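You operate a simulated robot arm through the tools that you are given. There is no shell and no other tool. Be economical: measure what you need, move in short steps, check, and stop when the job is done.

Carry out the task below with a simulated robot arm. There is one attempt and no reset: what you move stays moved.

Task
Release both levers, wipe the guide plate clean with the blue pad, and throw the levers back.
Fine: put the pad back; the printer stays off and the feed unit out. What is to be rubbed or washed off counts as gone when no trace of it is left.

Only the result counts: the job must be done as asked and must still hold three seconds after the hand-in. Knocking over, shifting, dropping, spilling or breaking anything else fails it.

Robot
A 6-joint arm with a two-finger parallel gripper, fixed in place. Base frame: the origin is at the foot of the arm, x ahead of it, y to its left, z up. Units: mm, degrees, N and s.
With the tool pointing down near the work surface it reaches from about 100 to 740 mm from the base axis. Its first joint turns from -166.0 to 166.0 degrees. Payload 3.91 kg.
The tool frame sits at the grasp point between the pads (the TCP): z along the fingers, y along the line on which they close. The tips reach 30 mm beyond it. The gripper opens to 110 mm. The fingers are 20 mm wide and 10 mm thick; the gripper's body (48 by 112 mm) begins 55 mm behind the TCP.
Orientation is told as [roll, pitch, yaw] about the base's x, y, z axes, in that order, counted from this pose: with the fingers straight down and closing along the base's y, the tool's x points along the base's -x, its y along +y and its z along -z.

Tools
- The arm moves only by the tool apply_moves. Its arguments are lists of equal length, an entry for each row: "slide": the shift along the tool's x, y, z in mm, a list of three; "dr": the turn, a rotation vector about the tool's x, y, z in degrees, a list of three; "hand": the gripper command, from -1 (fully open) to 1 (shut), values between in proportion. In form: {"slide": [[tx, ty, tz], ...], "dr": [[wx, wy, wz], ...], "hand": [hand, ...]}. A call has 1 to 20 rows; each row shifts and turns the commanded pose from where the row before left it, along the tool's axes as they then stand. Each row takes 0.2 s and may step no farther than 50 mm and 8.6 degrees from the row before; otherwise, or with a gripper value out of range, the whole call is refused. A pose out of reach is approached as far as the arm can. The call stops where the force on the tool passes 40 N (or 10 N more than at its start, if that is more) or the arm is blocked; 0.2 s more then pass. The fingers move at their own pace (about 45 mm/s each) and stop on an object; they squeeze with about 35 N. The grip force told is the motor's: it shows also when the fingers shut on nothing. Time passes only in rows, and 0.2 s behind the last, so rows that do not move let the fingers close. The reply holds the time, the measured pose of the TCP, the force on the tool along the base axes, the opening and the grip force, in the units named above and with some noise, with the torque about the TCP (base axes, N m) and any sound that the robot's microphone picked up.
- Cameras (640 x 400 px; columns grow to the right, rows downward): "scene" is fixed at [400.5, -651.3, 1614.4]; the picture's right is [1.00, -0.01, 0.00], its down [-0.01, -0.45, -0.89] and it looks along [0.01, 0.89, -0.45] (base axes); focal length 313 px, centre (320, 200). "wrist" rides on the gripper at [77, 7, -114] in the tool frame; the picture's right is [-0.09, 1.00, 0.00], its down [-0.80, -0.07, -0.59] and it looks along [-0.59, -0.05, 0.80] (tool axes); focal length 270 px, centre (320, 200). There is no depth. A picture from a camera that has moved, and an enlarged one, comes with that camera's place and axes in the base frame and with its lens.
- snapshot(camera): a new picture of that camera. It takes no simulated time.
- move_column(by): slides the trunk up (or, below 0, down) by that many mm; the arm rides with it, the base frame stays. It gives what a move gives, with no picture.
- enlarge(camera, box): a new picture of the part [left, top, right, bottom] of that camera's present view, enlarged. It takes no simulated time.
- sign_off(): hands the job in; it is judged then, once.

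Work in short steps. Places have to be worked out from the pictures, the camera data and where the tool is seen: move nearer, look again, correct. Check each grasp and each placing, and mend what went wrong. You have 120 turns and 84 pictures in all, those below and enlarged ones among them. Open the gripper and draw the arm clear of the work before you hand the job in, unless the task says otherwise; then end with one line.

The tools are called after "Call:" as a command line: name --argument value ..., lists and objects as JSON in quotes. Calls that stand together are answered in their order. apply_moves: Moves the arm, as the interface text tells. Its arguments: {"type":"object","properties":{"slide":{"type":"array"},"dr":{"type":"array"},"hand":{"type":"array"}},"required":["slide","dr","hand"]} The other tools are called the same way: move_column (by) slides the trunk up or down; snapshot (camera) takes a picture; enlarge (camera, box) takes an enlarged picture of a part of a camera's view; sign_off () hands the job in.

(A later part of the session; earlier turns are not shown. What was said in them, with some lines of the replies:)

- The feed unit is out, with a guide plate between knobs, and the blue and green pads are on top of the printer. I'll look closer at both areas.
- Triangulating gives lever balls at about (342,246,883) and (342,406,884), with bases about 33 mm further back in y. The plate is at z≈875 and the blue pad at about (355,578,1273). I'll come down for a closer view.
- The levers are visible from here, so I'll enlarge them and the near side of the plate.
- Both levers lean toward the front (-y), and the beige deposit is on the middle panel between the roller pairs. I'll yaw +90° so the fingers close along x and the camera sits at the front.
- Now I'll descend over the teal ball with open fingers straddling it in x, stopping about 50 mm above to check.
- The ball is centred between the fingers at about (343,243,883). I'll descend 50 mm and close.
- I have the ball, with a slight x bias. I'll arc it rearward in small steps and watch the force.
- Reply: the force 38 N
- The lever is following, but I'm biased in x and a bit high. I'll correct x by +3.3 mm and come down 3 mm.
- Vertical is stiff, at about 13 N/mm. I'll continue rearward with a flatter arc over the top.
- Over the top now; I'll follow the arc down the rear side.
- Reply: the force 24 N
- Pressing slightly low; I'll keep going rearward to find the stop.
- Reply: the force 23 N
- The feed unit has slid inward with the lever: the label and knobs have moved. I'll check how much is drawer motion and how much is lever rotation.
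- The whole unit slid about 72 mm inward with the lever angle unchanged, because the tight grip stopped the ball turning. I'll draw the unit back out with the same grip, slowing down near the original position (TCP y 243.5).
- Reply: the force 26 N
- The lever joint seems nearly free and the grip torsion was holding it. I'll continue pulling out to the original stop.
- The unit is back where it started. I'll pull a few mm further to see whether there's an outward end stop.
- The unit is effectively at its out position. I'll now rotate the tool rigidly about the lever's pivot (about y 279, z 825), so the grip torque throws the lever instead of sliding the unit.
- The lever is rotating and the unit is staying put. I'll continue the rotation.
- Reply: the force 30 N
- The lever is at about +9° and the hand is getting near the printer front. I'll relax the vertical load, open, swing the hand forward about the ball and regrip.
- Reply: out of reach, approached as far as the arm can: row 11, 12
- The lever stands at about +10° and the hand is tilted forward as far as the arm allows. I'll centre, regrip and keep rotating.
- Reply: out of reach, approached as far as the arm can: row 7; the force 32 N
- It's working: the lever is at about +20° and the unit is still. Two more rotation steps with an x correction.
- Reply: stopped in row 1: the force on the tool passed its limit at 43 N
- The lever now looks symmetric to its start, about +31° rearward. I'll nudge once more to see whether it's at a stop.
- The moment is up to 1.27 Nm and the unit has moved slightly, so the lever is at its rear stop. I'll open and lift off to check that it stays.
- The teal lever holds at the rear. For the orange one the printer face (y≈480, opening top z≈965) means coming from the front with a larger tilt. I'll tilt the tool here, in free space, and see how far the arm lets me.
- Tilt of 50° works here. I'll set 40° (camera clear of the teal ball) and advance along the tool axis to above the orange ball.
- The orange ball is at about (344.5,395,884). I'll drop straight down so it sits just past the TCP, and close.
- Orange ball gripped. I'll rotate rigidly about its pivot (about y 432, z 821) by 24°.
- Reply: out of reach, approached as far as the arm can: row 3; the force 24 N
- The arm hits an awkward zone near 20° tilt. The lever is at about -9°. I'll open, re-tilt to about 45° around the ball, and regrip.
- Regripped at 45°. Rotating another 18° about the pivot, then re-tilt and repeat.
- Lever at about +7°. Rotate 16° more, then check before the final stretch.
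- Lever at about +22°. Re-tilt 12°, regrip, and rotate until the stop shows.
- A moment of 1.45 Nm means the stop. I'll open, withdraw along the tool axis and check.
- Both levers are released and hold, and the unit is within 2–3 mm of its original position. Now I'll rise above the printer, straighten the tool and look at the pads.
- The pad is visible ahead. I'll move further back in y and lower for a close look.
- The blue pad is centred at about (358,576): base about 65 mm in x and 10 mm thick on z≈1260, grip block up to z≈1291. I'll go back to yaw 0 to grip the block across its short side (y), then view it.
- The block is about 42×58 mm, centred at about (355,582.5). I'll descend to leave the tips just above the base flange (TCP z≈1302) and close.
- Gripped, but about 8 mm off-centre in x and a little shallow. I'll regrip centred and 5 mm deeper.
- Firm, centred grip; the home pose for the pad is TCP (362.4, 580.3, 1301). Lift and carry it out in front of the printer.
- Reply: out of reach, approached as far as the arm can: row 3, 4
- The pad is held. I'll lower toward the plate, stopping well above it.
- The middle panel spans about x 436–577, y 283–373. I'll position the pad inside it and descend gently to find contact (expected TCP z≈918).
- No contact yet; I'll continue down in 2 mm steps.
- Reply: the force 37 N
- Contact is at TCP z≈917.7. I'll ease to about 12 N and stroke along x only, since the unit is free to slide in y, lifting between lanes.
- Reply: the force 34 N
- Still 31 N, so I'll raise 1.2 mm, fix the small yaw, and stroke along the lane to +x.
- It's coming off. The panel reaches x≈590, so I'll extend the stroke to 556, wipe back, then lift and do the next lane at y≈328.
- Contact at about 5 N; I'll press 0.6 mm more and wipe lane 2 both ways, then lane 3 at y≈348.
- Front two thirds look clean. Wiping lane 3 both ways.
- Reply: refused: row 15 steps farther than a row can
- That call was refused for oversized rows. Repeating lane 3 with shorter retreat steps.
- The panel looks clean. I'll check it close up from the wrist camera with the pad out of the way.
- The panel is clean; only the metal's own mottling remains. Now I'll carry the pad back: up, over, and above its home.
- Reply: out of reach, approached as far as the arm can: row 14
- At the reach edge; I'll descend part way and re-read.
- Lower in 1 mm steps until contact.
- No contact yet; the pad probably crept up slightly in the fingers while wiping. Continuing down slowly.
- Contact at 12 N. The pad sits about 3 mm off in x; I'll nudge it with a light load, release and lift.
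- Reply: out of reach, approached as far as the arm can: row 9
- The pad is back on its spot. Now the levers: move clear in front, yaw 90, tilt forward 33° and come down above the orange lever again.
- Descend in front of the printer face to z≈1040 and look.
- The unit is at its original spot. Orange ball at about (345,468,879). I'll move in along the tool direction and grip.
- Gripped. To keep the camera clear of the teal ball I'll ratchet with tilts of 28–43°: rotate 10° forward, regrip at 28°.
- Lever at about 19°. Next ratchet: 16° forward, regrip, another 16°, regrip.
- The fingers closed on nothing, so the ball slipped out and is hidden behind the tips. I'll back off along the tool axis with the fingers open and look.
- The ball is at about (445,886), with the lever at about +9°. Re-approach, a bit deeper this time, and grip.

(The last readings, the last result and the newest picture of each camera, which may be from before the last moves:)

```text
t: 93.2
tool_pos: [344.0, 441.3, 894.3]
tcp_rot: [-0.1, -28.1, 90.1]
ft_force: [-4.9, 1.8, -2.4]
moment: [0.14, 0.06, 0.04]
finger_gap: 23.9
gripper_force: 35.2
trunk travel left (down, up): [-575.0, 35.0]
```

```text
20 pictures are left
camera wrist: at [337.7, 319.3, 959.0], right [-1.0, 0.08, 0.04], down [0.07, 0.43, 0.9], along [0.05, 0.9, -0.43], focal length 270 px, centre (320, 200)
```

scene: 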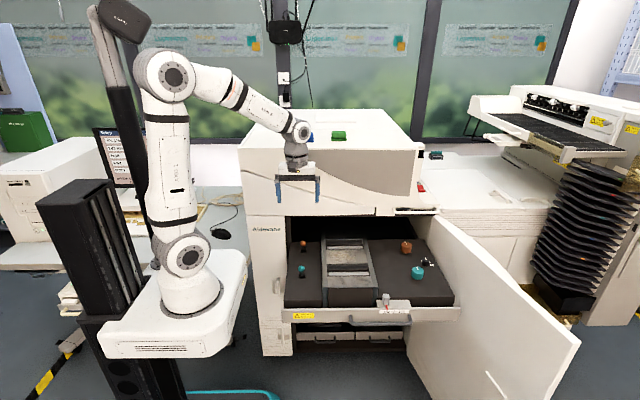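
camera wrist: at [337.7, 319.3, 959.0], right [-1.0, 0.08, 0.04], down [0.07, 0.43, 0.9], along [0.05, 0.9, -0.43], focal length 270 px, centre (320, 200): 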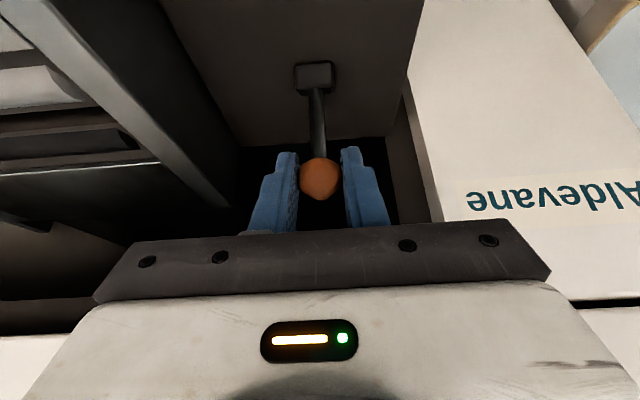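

Good grip. Rotate 16° forward, then open, re-tilt and regrip.

Call:
apply_moves --slide '[[9, 0, -4.8], [9, 0, -4.8], [0, 0, 0], [0, 0, 0], [0, 0, 0], [-1.8, 0, 0.1], [-1.8, 0, 0.1], [0, 0, 0], [0, 0, 0], [0, 0, 0]]' --dr '[[0, -8, 0], [0, -8, 0], [0, 0, 0], [0, 0, 0], [0, 0, 0], [0, 8, 0], [0, 8, 0], [0, 0, 0], [0, 0, 0], [0, 0, 0]]' --hand '[1, 1, 1, -0.1, -0.1, -0.1, -0.1, 1, 1, 1]'

Call:
snapshot --camera "wrist"

```text
t: 95.4
tool_pos: [344.1, 422.6, 896.4]
tcp_rot: [-0.1, -28.0, 90.0]
ft_force: [-4.0, 0.8, 0.7]
moment: [0.06, 0.04, 0.05]
finger_gap: 23.9
gripper_force: 35.3
trunk travel left (down, up): [-575.0, 35.0]
```

```text
19 pictures are left
camera wrist: at [337.6, 300.8, 960.1], right [-1.0, 0.08, 0.04], down [0.07, 0.43, 0.9], along [0.05, 0.9, -0.43], focal length 270 px, centre (320, 200)
```

wrist: 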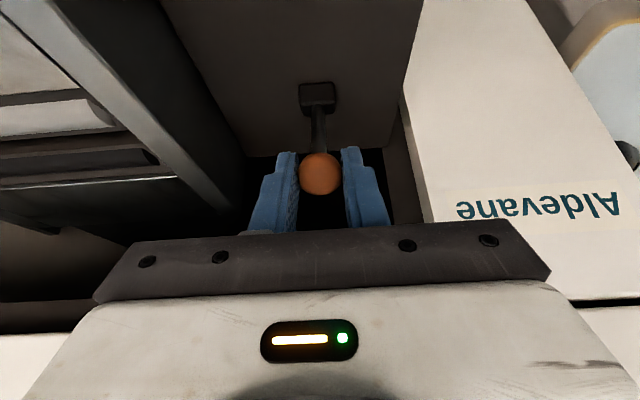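

Lever at about -6°. Repeat another 16° and regrip.

Call:
apply_moves --slide '[[10.4, 0, -2.6], [10.4, 0, -2.6], [0, 0, 0], [0, 0, 0], [0, 0, 0], [-1.8, 0, 0.1], [-1.8, 0, 0.1], [0, 0, 0], [0, 0, 0], [0, 0, 0]]' --dr '[[0, -8, 0], [0, -8, 0], [0, 0, 0], [0, 0, 0], [0, 0, 0], [0, 8, 0], [0, 8, 0], [0, 0, 0], [0, 0, 0], [0, 0, 0]]' --hand '[1, 1, 1, -0.1, -0.1, -0.1, -0.1, 1, 1, 1]'

Call:
snapshot --camera "wrist"

```text
t: 97.6
tool_pos: [344.4, 405.8, 892.5]
tcp_rot: [-0.1, -28.1, 90.1]
ft_force: [-14.7, -0.4, -1.1]
moment: [-0.02, 0.29, 0.01]
finger_gap: 23.8
gripper_force: 35.4
out of reach, approached as far as the arm can: row 2
trunk travel left (down, up): [-575.0, 35.0]
```

```text
18 pictures are left
camera wrist: at [337.9, 284.6, 957.5], right [-1.0, 0.08, 0.04], down [0.07, 0.43, 0.9], along [0.05, 0.9, -0.43], focal length 270 px, centre (320, 200)
```

wrist: 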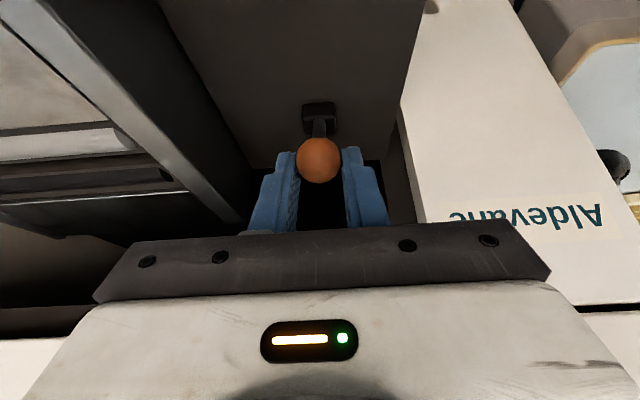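

Lever at about -26°. A final push of up to 8° to the front stop, watching the moment.

Call:
apply_moves --slide '[[5.4, 1, -0.1], [5.4, 0, -0.1]]' --dr '[[0, -4, 0], [0, -4, 0]]' --hand '[1, 1]'

```text
t: 98.2
tool_pos: [345.7, 396.6, 889.8]
tcp_rot: [-0.3, -36.3, 90.2]
ft_force: [-10.8, -0.9, 20.3]
moment: [-0.93, 0.18, 0.05]
finger_gap: 23.7
gripper_force: 44.7
trunk travel left (down, up): [-575.0, 35.0]
```

Call:
apply_moves --slide '[[3.5, 0, -0.8]]' --dr '[[0, -3, 0]]' --hand '[1]'

Call:
enlarge --camera "scene" --box '[270, 210, 470, 335]'

```text
t: 98.6
tool_pos: [344.9, 392.7, 888.1]
tcp_rot: [-0.3, -39.2, 90.2]
ft_force: [-8.5, 0.0, 18.8]
moment: [-0.96, 0.12, 0.02]
finger_gap: 23.6
gripper_force: 44.9
trunk travel left (down, up): [-575.0, 35.0]
```

```text
3.20 times, centred on (370, 272) of scene
camera zoom: at [400.5, -651.3, 1614.4], right [1.0, -0.01, 0.0], down [-0.01, -0.45, -0.89], along [0.01, 0.89, -0.45], focal length 1002 px, centre (160, -32)
```

zoom: 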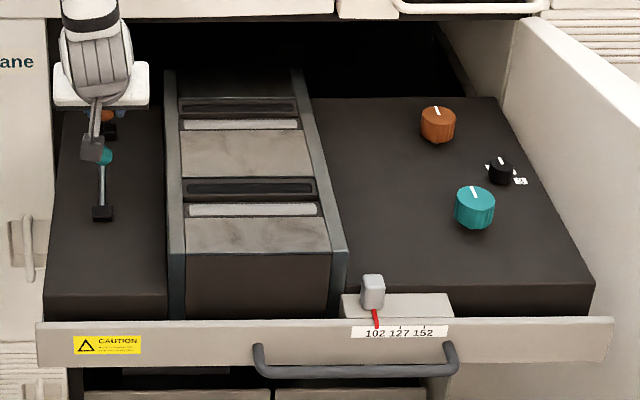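

The unit got pulled about 8 mm, so the lever is on its front stop. Release orange and withdraw.

Call:
apply_moves --slide '[[0, 0, 0], [0, 0, 0], [0, 0, 0], [-15, 0, -25], [-15, 0, -30], [-20, 0, -40], [-20, 0, -40]]' --dr '[[0, 0, 0], [0, 0, 0], [0, 0, 0], [0, 0, 0], [0, 0, 0], [0, 0, 0], [0, 0, 0]]' --hand '[-0.1, -0.1, -0.1, -0.1, -0.1, -0.1, -0.1]'

Call:
enlarge --camera "scene" --box '[270, 210, 470, 335]'

```text
t: 100.2
tool_pos: [344.2, 362.3, 1035.0]
tcp_rot: [-0.1, -39.0, 90.0]
ft_force: [0.2, 0.2, -0.3]
moment: [0.01, 0.02, -0.02]
finger_gap: 60.6
gripper_force: 0.1
trunk travel left (down, up): [-575.0, 35.0]
```

```text
3.20 times, centred on (370, 272) of scene
camera zoom: at [400.5, -651.3, 1614.4], right [1.0, -0.01, 0.0], down [-0.01, -0.45, -0.89], along [0.01, 0.89, -0.45], focal length 1002 px, centre (160, -32)
```

zoom: 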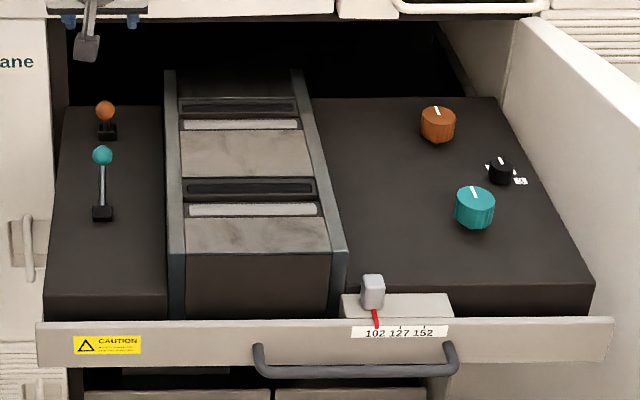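

Orange is back. For teal: shift forward in y, then tilt the hand to pitch about +25° so I can rotate it forward in one sweep.

Call:
apply_moves --slide '[[24, 0, -20], [24, 0, -19], [0, 0, 0], [0, 0, 0], [0, 0, 0], [0, 0, 0], [0, 0, 0], [0, 0, 0], [0, 0, 0], [0, 0, 0]]' --dr '[[0, 0, 0], [0, 0, 0], [0, 8, 0], [0, 8, 0], [0, 8, 0], [0, 8, 0], [0, 8, 0], [0, 8, 0], [0, 8, 0], [0, 8, 0]]' --hand '[-0.1, -0.1, -0.1, -0.1, -0.1, -0.1, -0.1, -0.1, -0.1, -0.1]'

Call:
snapshot --camera "wrist"

```text
t: 102.4
tool_pos: [347.0, 302.2, 1035.6]
tcp_rot: [-0.1, 24.9, 89.9]
ft_force: [0.3, 0.4, 0.1]
moment: [0.02, 0.03, 0.01]
finger_gap: 60.3
gripper_force: 0.1
trunk travel left (down, up): [-575.0, 35.0]
```

```text
15 pictures are left
camera wrist: at [338.9, 280.5, 1171.2], right [-1.0, 0.08, -0.04], down [0.07, 0.98, 0.2], along [0.05, 0.2, -0.98], focal length 270 px, centre (320, 200)
```

wrist: 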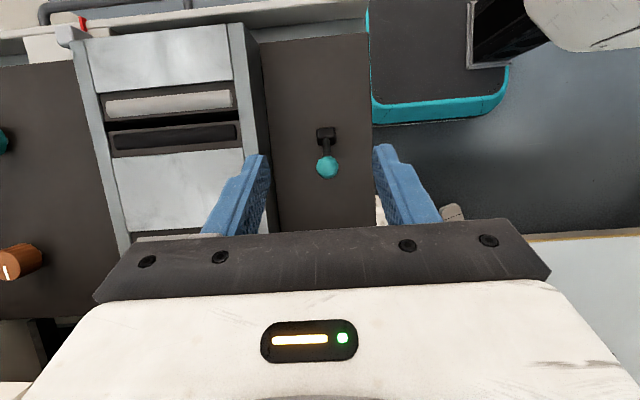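

Teal ball at about (344,307,877). Drop straight onto it and grip.

Call:
apply_moves --slide '[[-17.8, 0.5, 32.1], [-17.8, 0.5, 32.1], [-17.8, 0.5, 32.1], [-17.8, 0.5, 32.1], [0, 0, 0], [0, 0, 0], [0, 0, 0]]' --dr '[[0, 0, 0], [0, 0, 0], [0, 0, 0], [0, 0, 0], [0, 0, 0], [0, 0, 0], [0, 0, 0]]' --hand '[-0.1, -0.1, -0.1, -0.1, 1, 1, 1]'

Call:
snapshot --camera "wrist"

```text
t: 104.0
tool_pos: [345.0, 313.4, 887.2]
tcp_rot: [-0.2, 24.9, 89.9]
ft_force: [0.8, 0.7, -1.6]
moment: [0.15, -0.05, 0.0]
finger_gap: 24.0
gripper_force: 35.8
trunk travel left (down, up): [-575.0, 35.0]
```

```text
14 pictures are left
camera wrist: at [337.5, 291.0, 1023.7], right [-1.0, 0.08, -0.04], down [0.07, 0.98, 0.2], along [0.05, 0.2, -0.98], focal length 270 px, centre (320, 200)
```

wrist: 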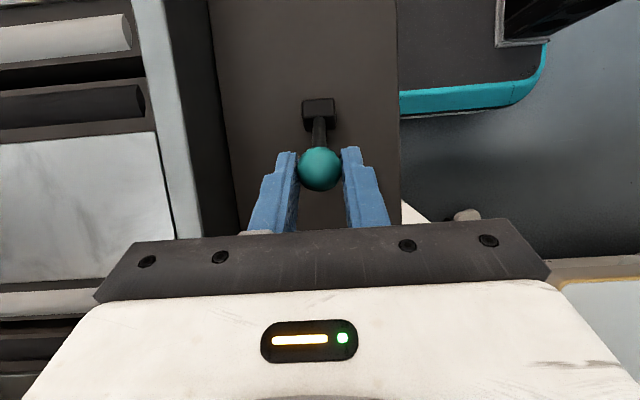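

Gripped. Rotate forward about the pivot (y≈273) by 32°.

Call:
apply_moves --slide '[[10.8, 0, -0.5], [10.8, 0, -0.5], [10.8, 0, -0.5], [10.8, 0, -0.5]]' --dr '[[0, -8, 0], [0, -8, 0], [0, -8, 0], [0, -8, 0]]' --hand '[1, 1, 1, 1]'

```text
t: 105.0
tool_pos: [344.4, 273.0, 899.1]
tcp_rot: [0.1, -5.7, 89.9]
ft_force: [9.1, -1.8, 1.2]
moment: [-0.16, -0.13, -0.22]
finger_gap: 23.9
gripper_force: 45.1
out of reach, approached as far as the arm can: row 4
trunk travel left (down, up): [-575.0, 35.0]
```

Lever about vertical. Open, tilt the hand back +32° around the ball, and regrip.

Call:
apply_moves --slide '[[0, 0, 0], [0, 0, 0], [0, 0, 0], [-1.95, -0.5, 0.1], [-1.95, 0, 0.1], [-1.95, 0, 0.1], [-1.95, 0, 0.1], [0, 0, 0], [0, 0, 0], [0, 0, 0]]' --dr '[[0, 0, 0], [0, 0, 0], [0, 0, 0], [0, 8, 0], [0, 8, 0], [0, 8, 0], [0, 8, 0], [0, 0, 0], [0, 0, 0], [0, 0, 0]]' --hand '[-0.1, -0.1, -0.1, -0.1, -0.1, -0.1, -0.1, 1, 1, 1]'

Call:
snapshot --camera "wrist"

```text
t: 107.2
tool_pos: [344.6, 281.9, 899.7]
tcp_rot: [-0.1, 24.8, 90.0]
ft_force: [7.3, -0.3, 1.2]
moment: [-0.04, -0.16, 0.05]
finger_gap: 24.0
gripper_force: 35.3
trunk travel left (down, up): [-575.0, 35.0]
```

```text
13 pictures are left
camera wrist: at [337.4, 260.0, 1034.7], right [-1.0, 0.08, -0.04], down [0.07, 0.98, 0.2], along [0.05, 0.2, -0.98], focal length 270 px, centre (320, 200)
```

wrist: 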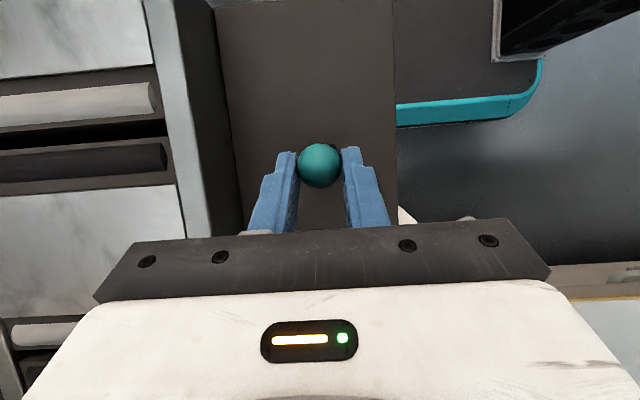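

Regripped. Rotate forward 24°, then read.

Call:
apply_moves --slide '[[10.2, -0.7, 4.2], [10.2, 0, 4.2], [10.2, 0, 4.2]]' --dr '[[0, -8, 0], [0, -8, 0], [0, -8, 0]]' --hand '[1, 1, 1]'

Call:
enlarge --camera "scene" --box '[270, 210, 470, 335]'

```text
t: 108.0
tool_pos: [345.0, 248.5, 895.1]
tcp_rot: [-0.1, 0.7, 90.0]
ft_force: [5.8, -2.0, 9.6]
moment: [0.11, 0.06, -0.18]
finger_gap: 23.9
gripper_force: 45.2
trunk travel left (down, up): [-575.0, 35.0]
```

```text
3.20 times, centred on (370, 272) of scene
camera zoom: at [400.5, -651.3, 1614.4], right [1.0, -0.01, 0.0], down [-0.01, -0.45, -0.89], along [0.01, 0.89, -0.45], focal length 1002 px, centre (160, -32)
```

zoom: 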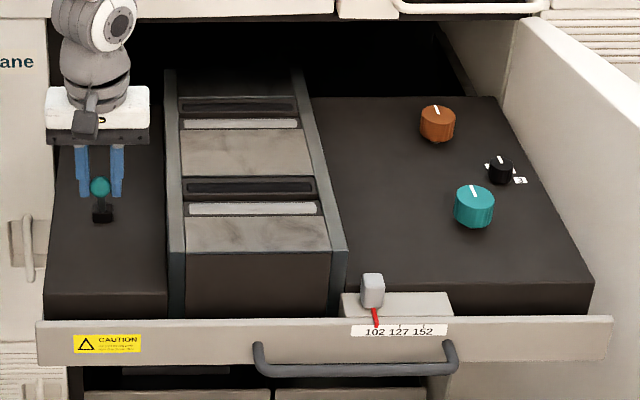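

Lever at about -22°. Continue in 4° steps to the stop.

Call:
apply_moves --slide '[[5.1, 0, 2.1], [5.1, 0, 2.1]]' --dr '[[0, -4, 0], [0, -4, 0]]' --hand '[1, 1]'

```text
t: 108.6
tool_pos: [344.3, 242.9, 893.2]
tcp_rot: [0.2, -5.0, 90.0]
ft_force: [15.5, -3.0, 14.2]
moment: [0.16, -0.26, -0.04]
finger_gap: 23.9
gripper_force: 45.1
out of reach, approached as far as the arm can: row 2
trunk travel left (down, up): [-575.0, 35.0]
```

Reach limit again; regrip with the hand tilted back 21° and push to the stop.

Call:
apply_moves --slide '[[0, 0, 0], [0, 0, 0], [0, 0, 0], [-2.1, -1, 0.1], [-2.1, 0, 0.1], [-2.1, 0, 0.1], [0, 0, 0], [0, 0, 0], [0, 0, 0]]' --dr '[[0, 0, 0], [0, 0, 0], [0, 0, 0], [0, 7, 0], [0, 7, 0], [0, 7, 0], [0, 0, 0], [0, 0, 0], [0, 0, 0]]' --hand '[-0.1, -0.1, -0.1, -0.1, -0.1, -0.1, 1, 1, 1]'

Call:
snapshot --camera "wrist"

```text
t: 110.6
tool_pos: [344.5, 248.1, 893.2]
tcp_rot: [-0.1, 13.8, 90.1]
ft_force: [5.0, 0.7, 2.0]
moment: [0.12, -0.13, 0.04]
finger_gap: 24.0
gripper_force: 35.5
trunk travel left (down, up): [-575.0, 35.0]
```

```text
11 pictures are left
camera wrist: at [337.4, 201.7, 1021.8], right [-1.0, 0.09, -0.02], down [0.07, 0.92, 0.39], along [0.05, 0.38, -0.92], focal length 270 px, centre (320, 200)
```

wrist: 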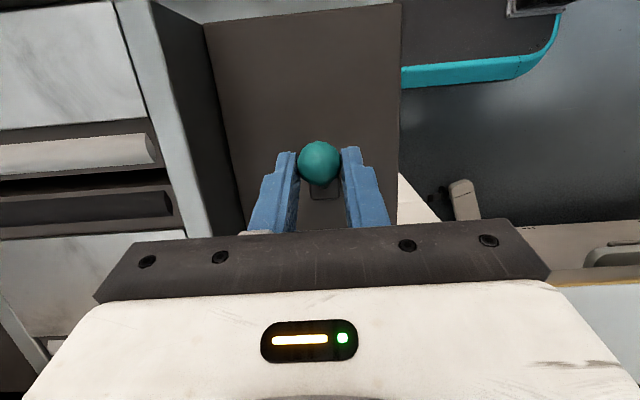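

Push on in 4° steps, watching the moment.

Call:
apply_moves --slide '[[4.4, -0.5, 3], [4.4, 0, 3]]' --dr '[[0, -4, 0], [0, -4, 0]]' --hand '[1, 1]'

Call:
enlarge --camera "scene" --box '[270, 210, 470, 335]'

```text
t: 111.2
tool_pos: [344.4, 238.4, 888.5]
tcp_rot: [-0.1, 5.8, 90.0]
ft_force: [9.1, -1.3, 19.4]
moment: [-1.07, -0.16, 0.03]
finger_gap: 23.6
gripper_force: 45.0
trunk travel left (down, up): [-575.0, 35.0]
```

```text
3.20 times, centred on (370, 272) of scene
camera zoom: at [400.5, -651.3, 1614.4], right [1.0, -0.01, 0.0], down [-0.01, -0.45, -0.89], along [0.01, 0.89, -0.45], focal length 1002 px, centre (160, -32)
```

zoom: 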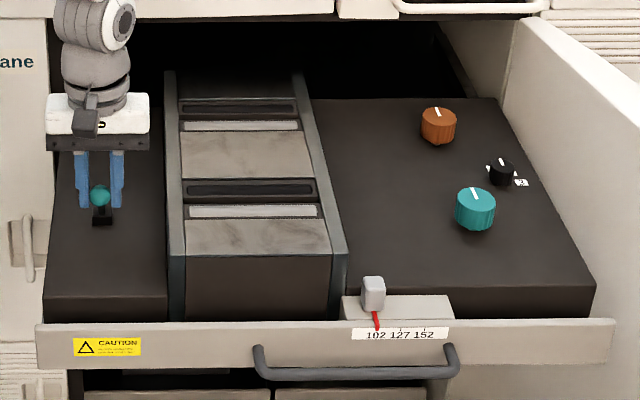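

Moment of -1.07 Nm, so teal is on its front stop, but the unit has been pulled out about 15 mm beyond its original place. With the lever still preloaded in the grip I'll slide the unit back in.

Call:
apply_moves --slide '[[-3.5, 0, -0.35], [-3.5, 0, -0.35], [-3.5, 0, -0.35], [-3.5, 0, -0.35]]' --dr '[[0, 0, 0], [0, 0, 0], [0, 0, 0], [0, 0, 0]]' --hand '[1, 1, 1, 1]'

Call:
enlarge --camera "scene" --box '[270, 210, 470, 335]'

```text
t: 112.2
tool_pos: [345.0, 253.4, 888.8]
tcp_rot: [-0.1, 5.8, 90.0]
ft_force: [11.4, -1.7, 29.2]
moment: [-0.18, -0.2, 0.09]
finger_gap: 23.6
gripper_force: 45.4
trunk travel left (down, up): [-575.0, 35.0]
```

```text
3.20 times, centred on (370, 272) of scene
camera zoom: at [400.5, -651.3, 1614.4], right [1.0, -0.01, 0.0], down [-0.01, -0.45, -0.89], along [0.01, 0.89, -0.45], focal length 1002 px, centre (160, -32)
```

zoom: 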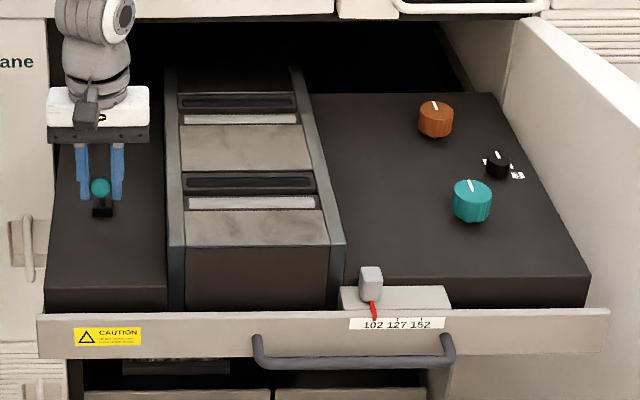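

Slight overshoot inward, about 3 mm. A small forward rotation will reseat the lever on its stop and draw the unit out a touch.

Call:
apply_moves --slide '[[3.3, 1, 1.2], [1.5, 0, 0]]' --dr '[[0, -3, 0], [0, 0, 0]]' --hand '[1, 1]'

Call:
enlarge --camera "scene" --box '[270, 210, 470, 335]'

```text
t: 112.8
tool_pos: [345.1, 246.9, 886.7]
tcp_rot: [0.0, 2.8, 90.0]
ft_force: [17.2, 2.1, 8.4]
moment: [-1.17, -0.27, 0.12]
finger_gap: 23.7
gripper_force: 44.6
trunk travel left (down, up): [-575.0, 35.0]
```

```text
3.20 times, centred on (370, 272) of scene
camera zoom: at [400.5, -651.3, 1614.4], right [1.0, -0.01, 0.0], down [-0.01, -0.45, -0.89], along [0.01, 0.89, -0.45], focal length 1002 px, centre (160, -32)
```

zoom: 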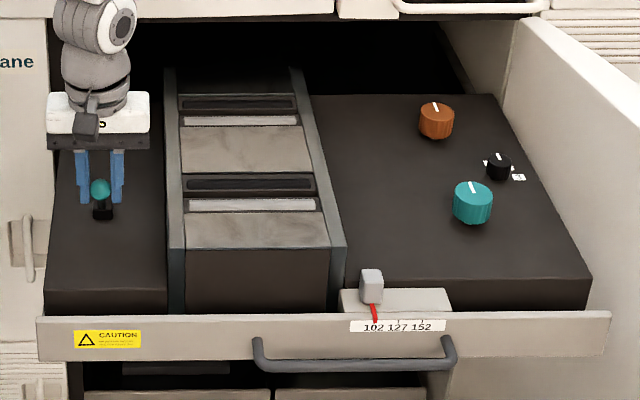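

The unit matches its original position and the lever is on its stop. Release, lift clear and verify.

Call:
apply_moves --slide '[[0, 0, 0], [0, 0, 0], [0, 0, 0], [0, 0, -30], [0, 0, -40], [0, 0, -40], [0, 0, -40], [0, 0, -40], [0, 0, -40], [0, 0, -40], [0, 0, -40]]' --dr '[[0, 0, 0], [0, 0, 0], [0, 0, 0], [0, 0, 0], [0, 0, 0], [0, 0, 0], [0, 0, 0], [0, 0, 0], [0, 0, 0], [0, 0, 0], [0, 0, 0]]' --hand '[-0.1, -0.1, -0.1, -0.1, -1, -1, -1, -1, -1, -1, -1]'

Call:
enlarge --camera "scene" --box '[270, 210, 470, 335]'

Call:
snapshot --camera "wrist"

Call:
snapshot --camera "scene"

Call:
enlarge --camera "scene" --box '[285, 232, 375, 310]'

```text
t: 115.2
tool_pos: [342.8, 262.3, 1198.3]
tcp_rot: [-0.1, 2.9, 90.0]
ft_force: [0.3, -0.4, -0.4]
moment: [-0.01, 0.01, 0.01]
finger_gap: 110.1
gripper_force: 0.0
trunk travel left (down, up): [-575.0, 35.0]
```

```text
3.20 times, centred on (370, 272) of scene
camera zoom: at [400.5, -651.3, 1614.4], right [1.0, -0.01, 0.0], down [-0.01, -0.45, -0.89], along [0.01, 0.89, -0.45], focal length 1002 px, centre (160, -32)
```

zoom: 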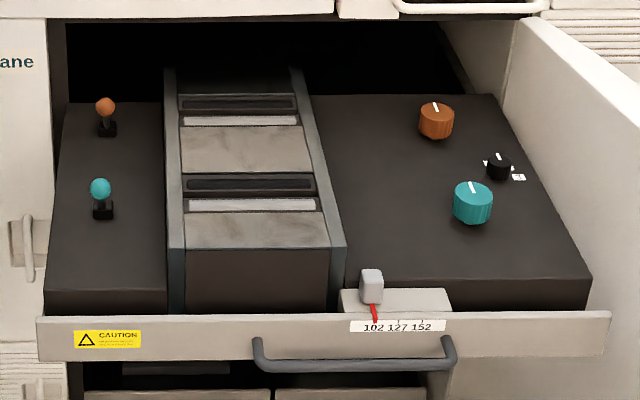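

```text
6 pictures are left
camera wrist: at [335.2, 192.8, 1315.9], right [-1.0, 0.09, -0.01], down [0.07, 0.83, 0.55], along [0.05, 0.55, -0.83], focal length 270 px, centre (320, 200)
```

wrist: 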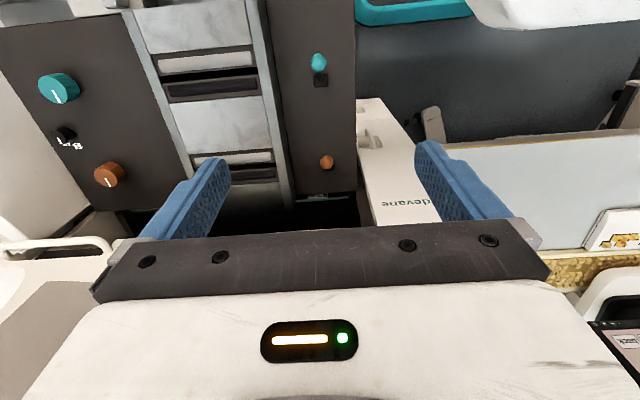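

```text
5 pictures are left
```

scene: 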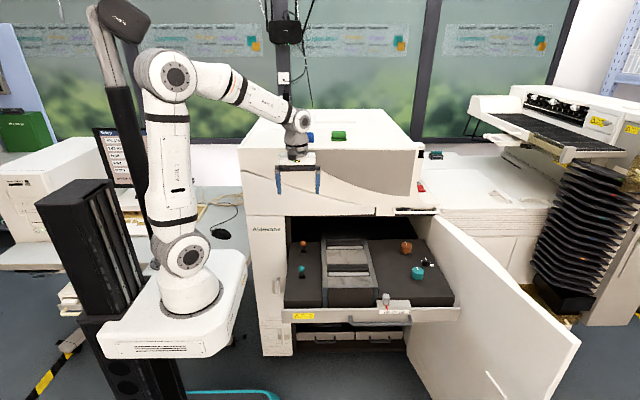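

```text
5.13 times, centred on (330, 271) of scene
camera zoom: at [400.5, -651.3, 1614.4], right [1.0, -0.01, 0.0], down [-0.01, -0.45, -0.89], along [0.01, 0.89, -0.45], focal length 1605 px, centre (269, -164)
```

zoom: 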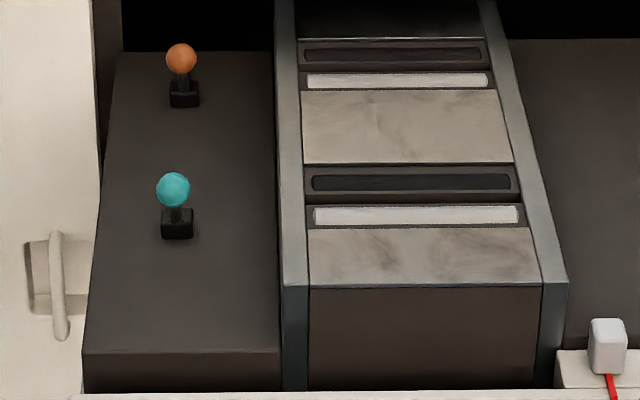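

Both levers and the unit are back in nearly pixel-identical positions to the start. The plate is clean, the pad is back, and the arm is clear with the gripper open. Handing in.

Call:
sign_off

```text
The job is handed in.
```

I released both levers, wiped the guide plate clean with the blue pad, threw the levers back and put the pad back; the feed unit slid about 72 mm inward at one point, but I drew it back out to where it started, and the printer was not touched.
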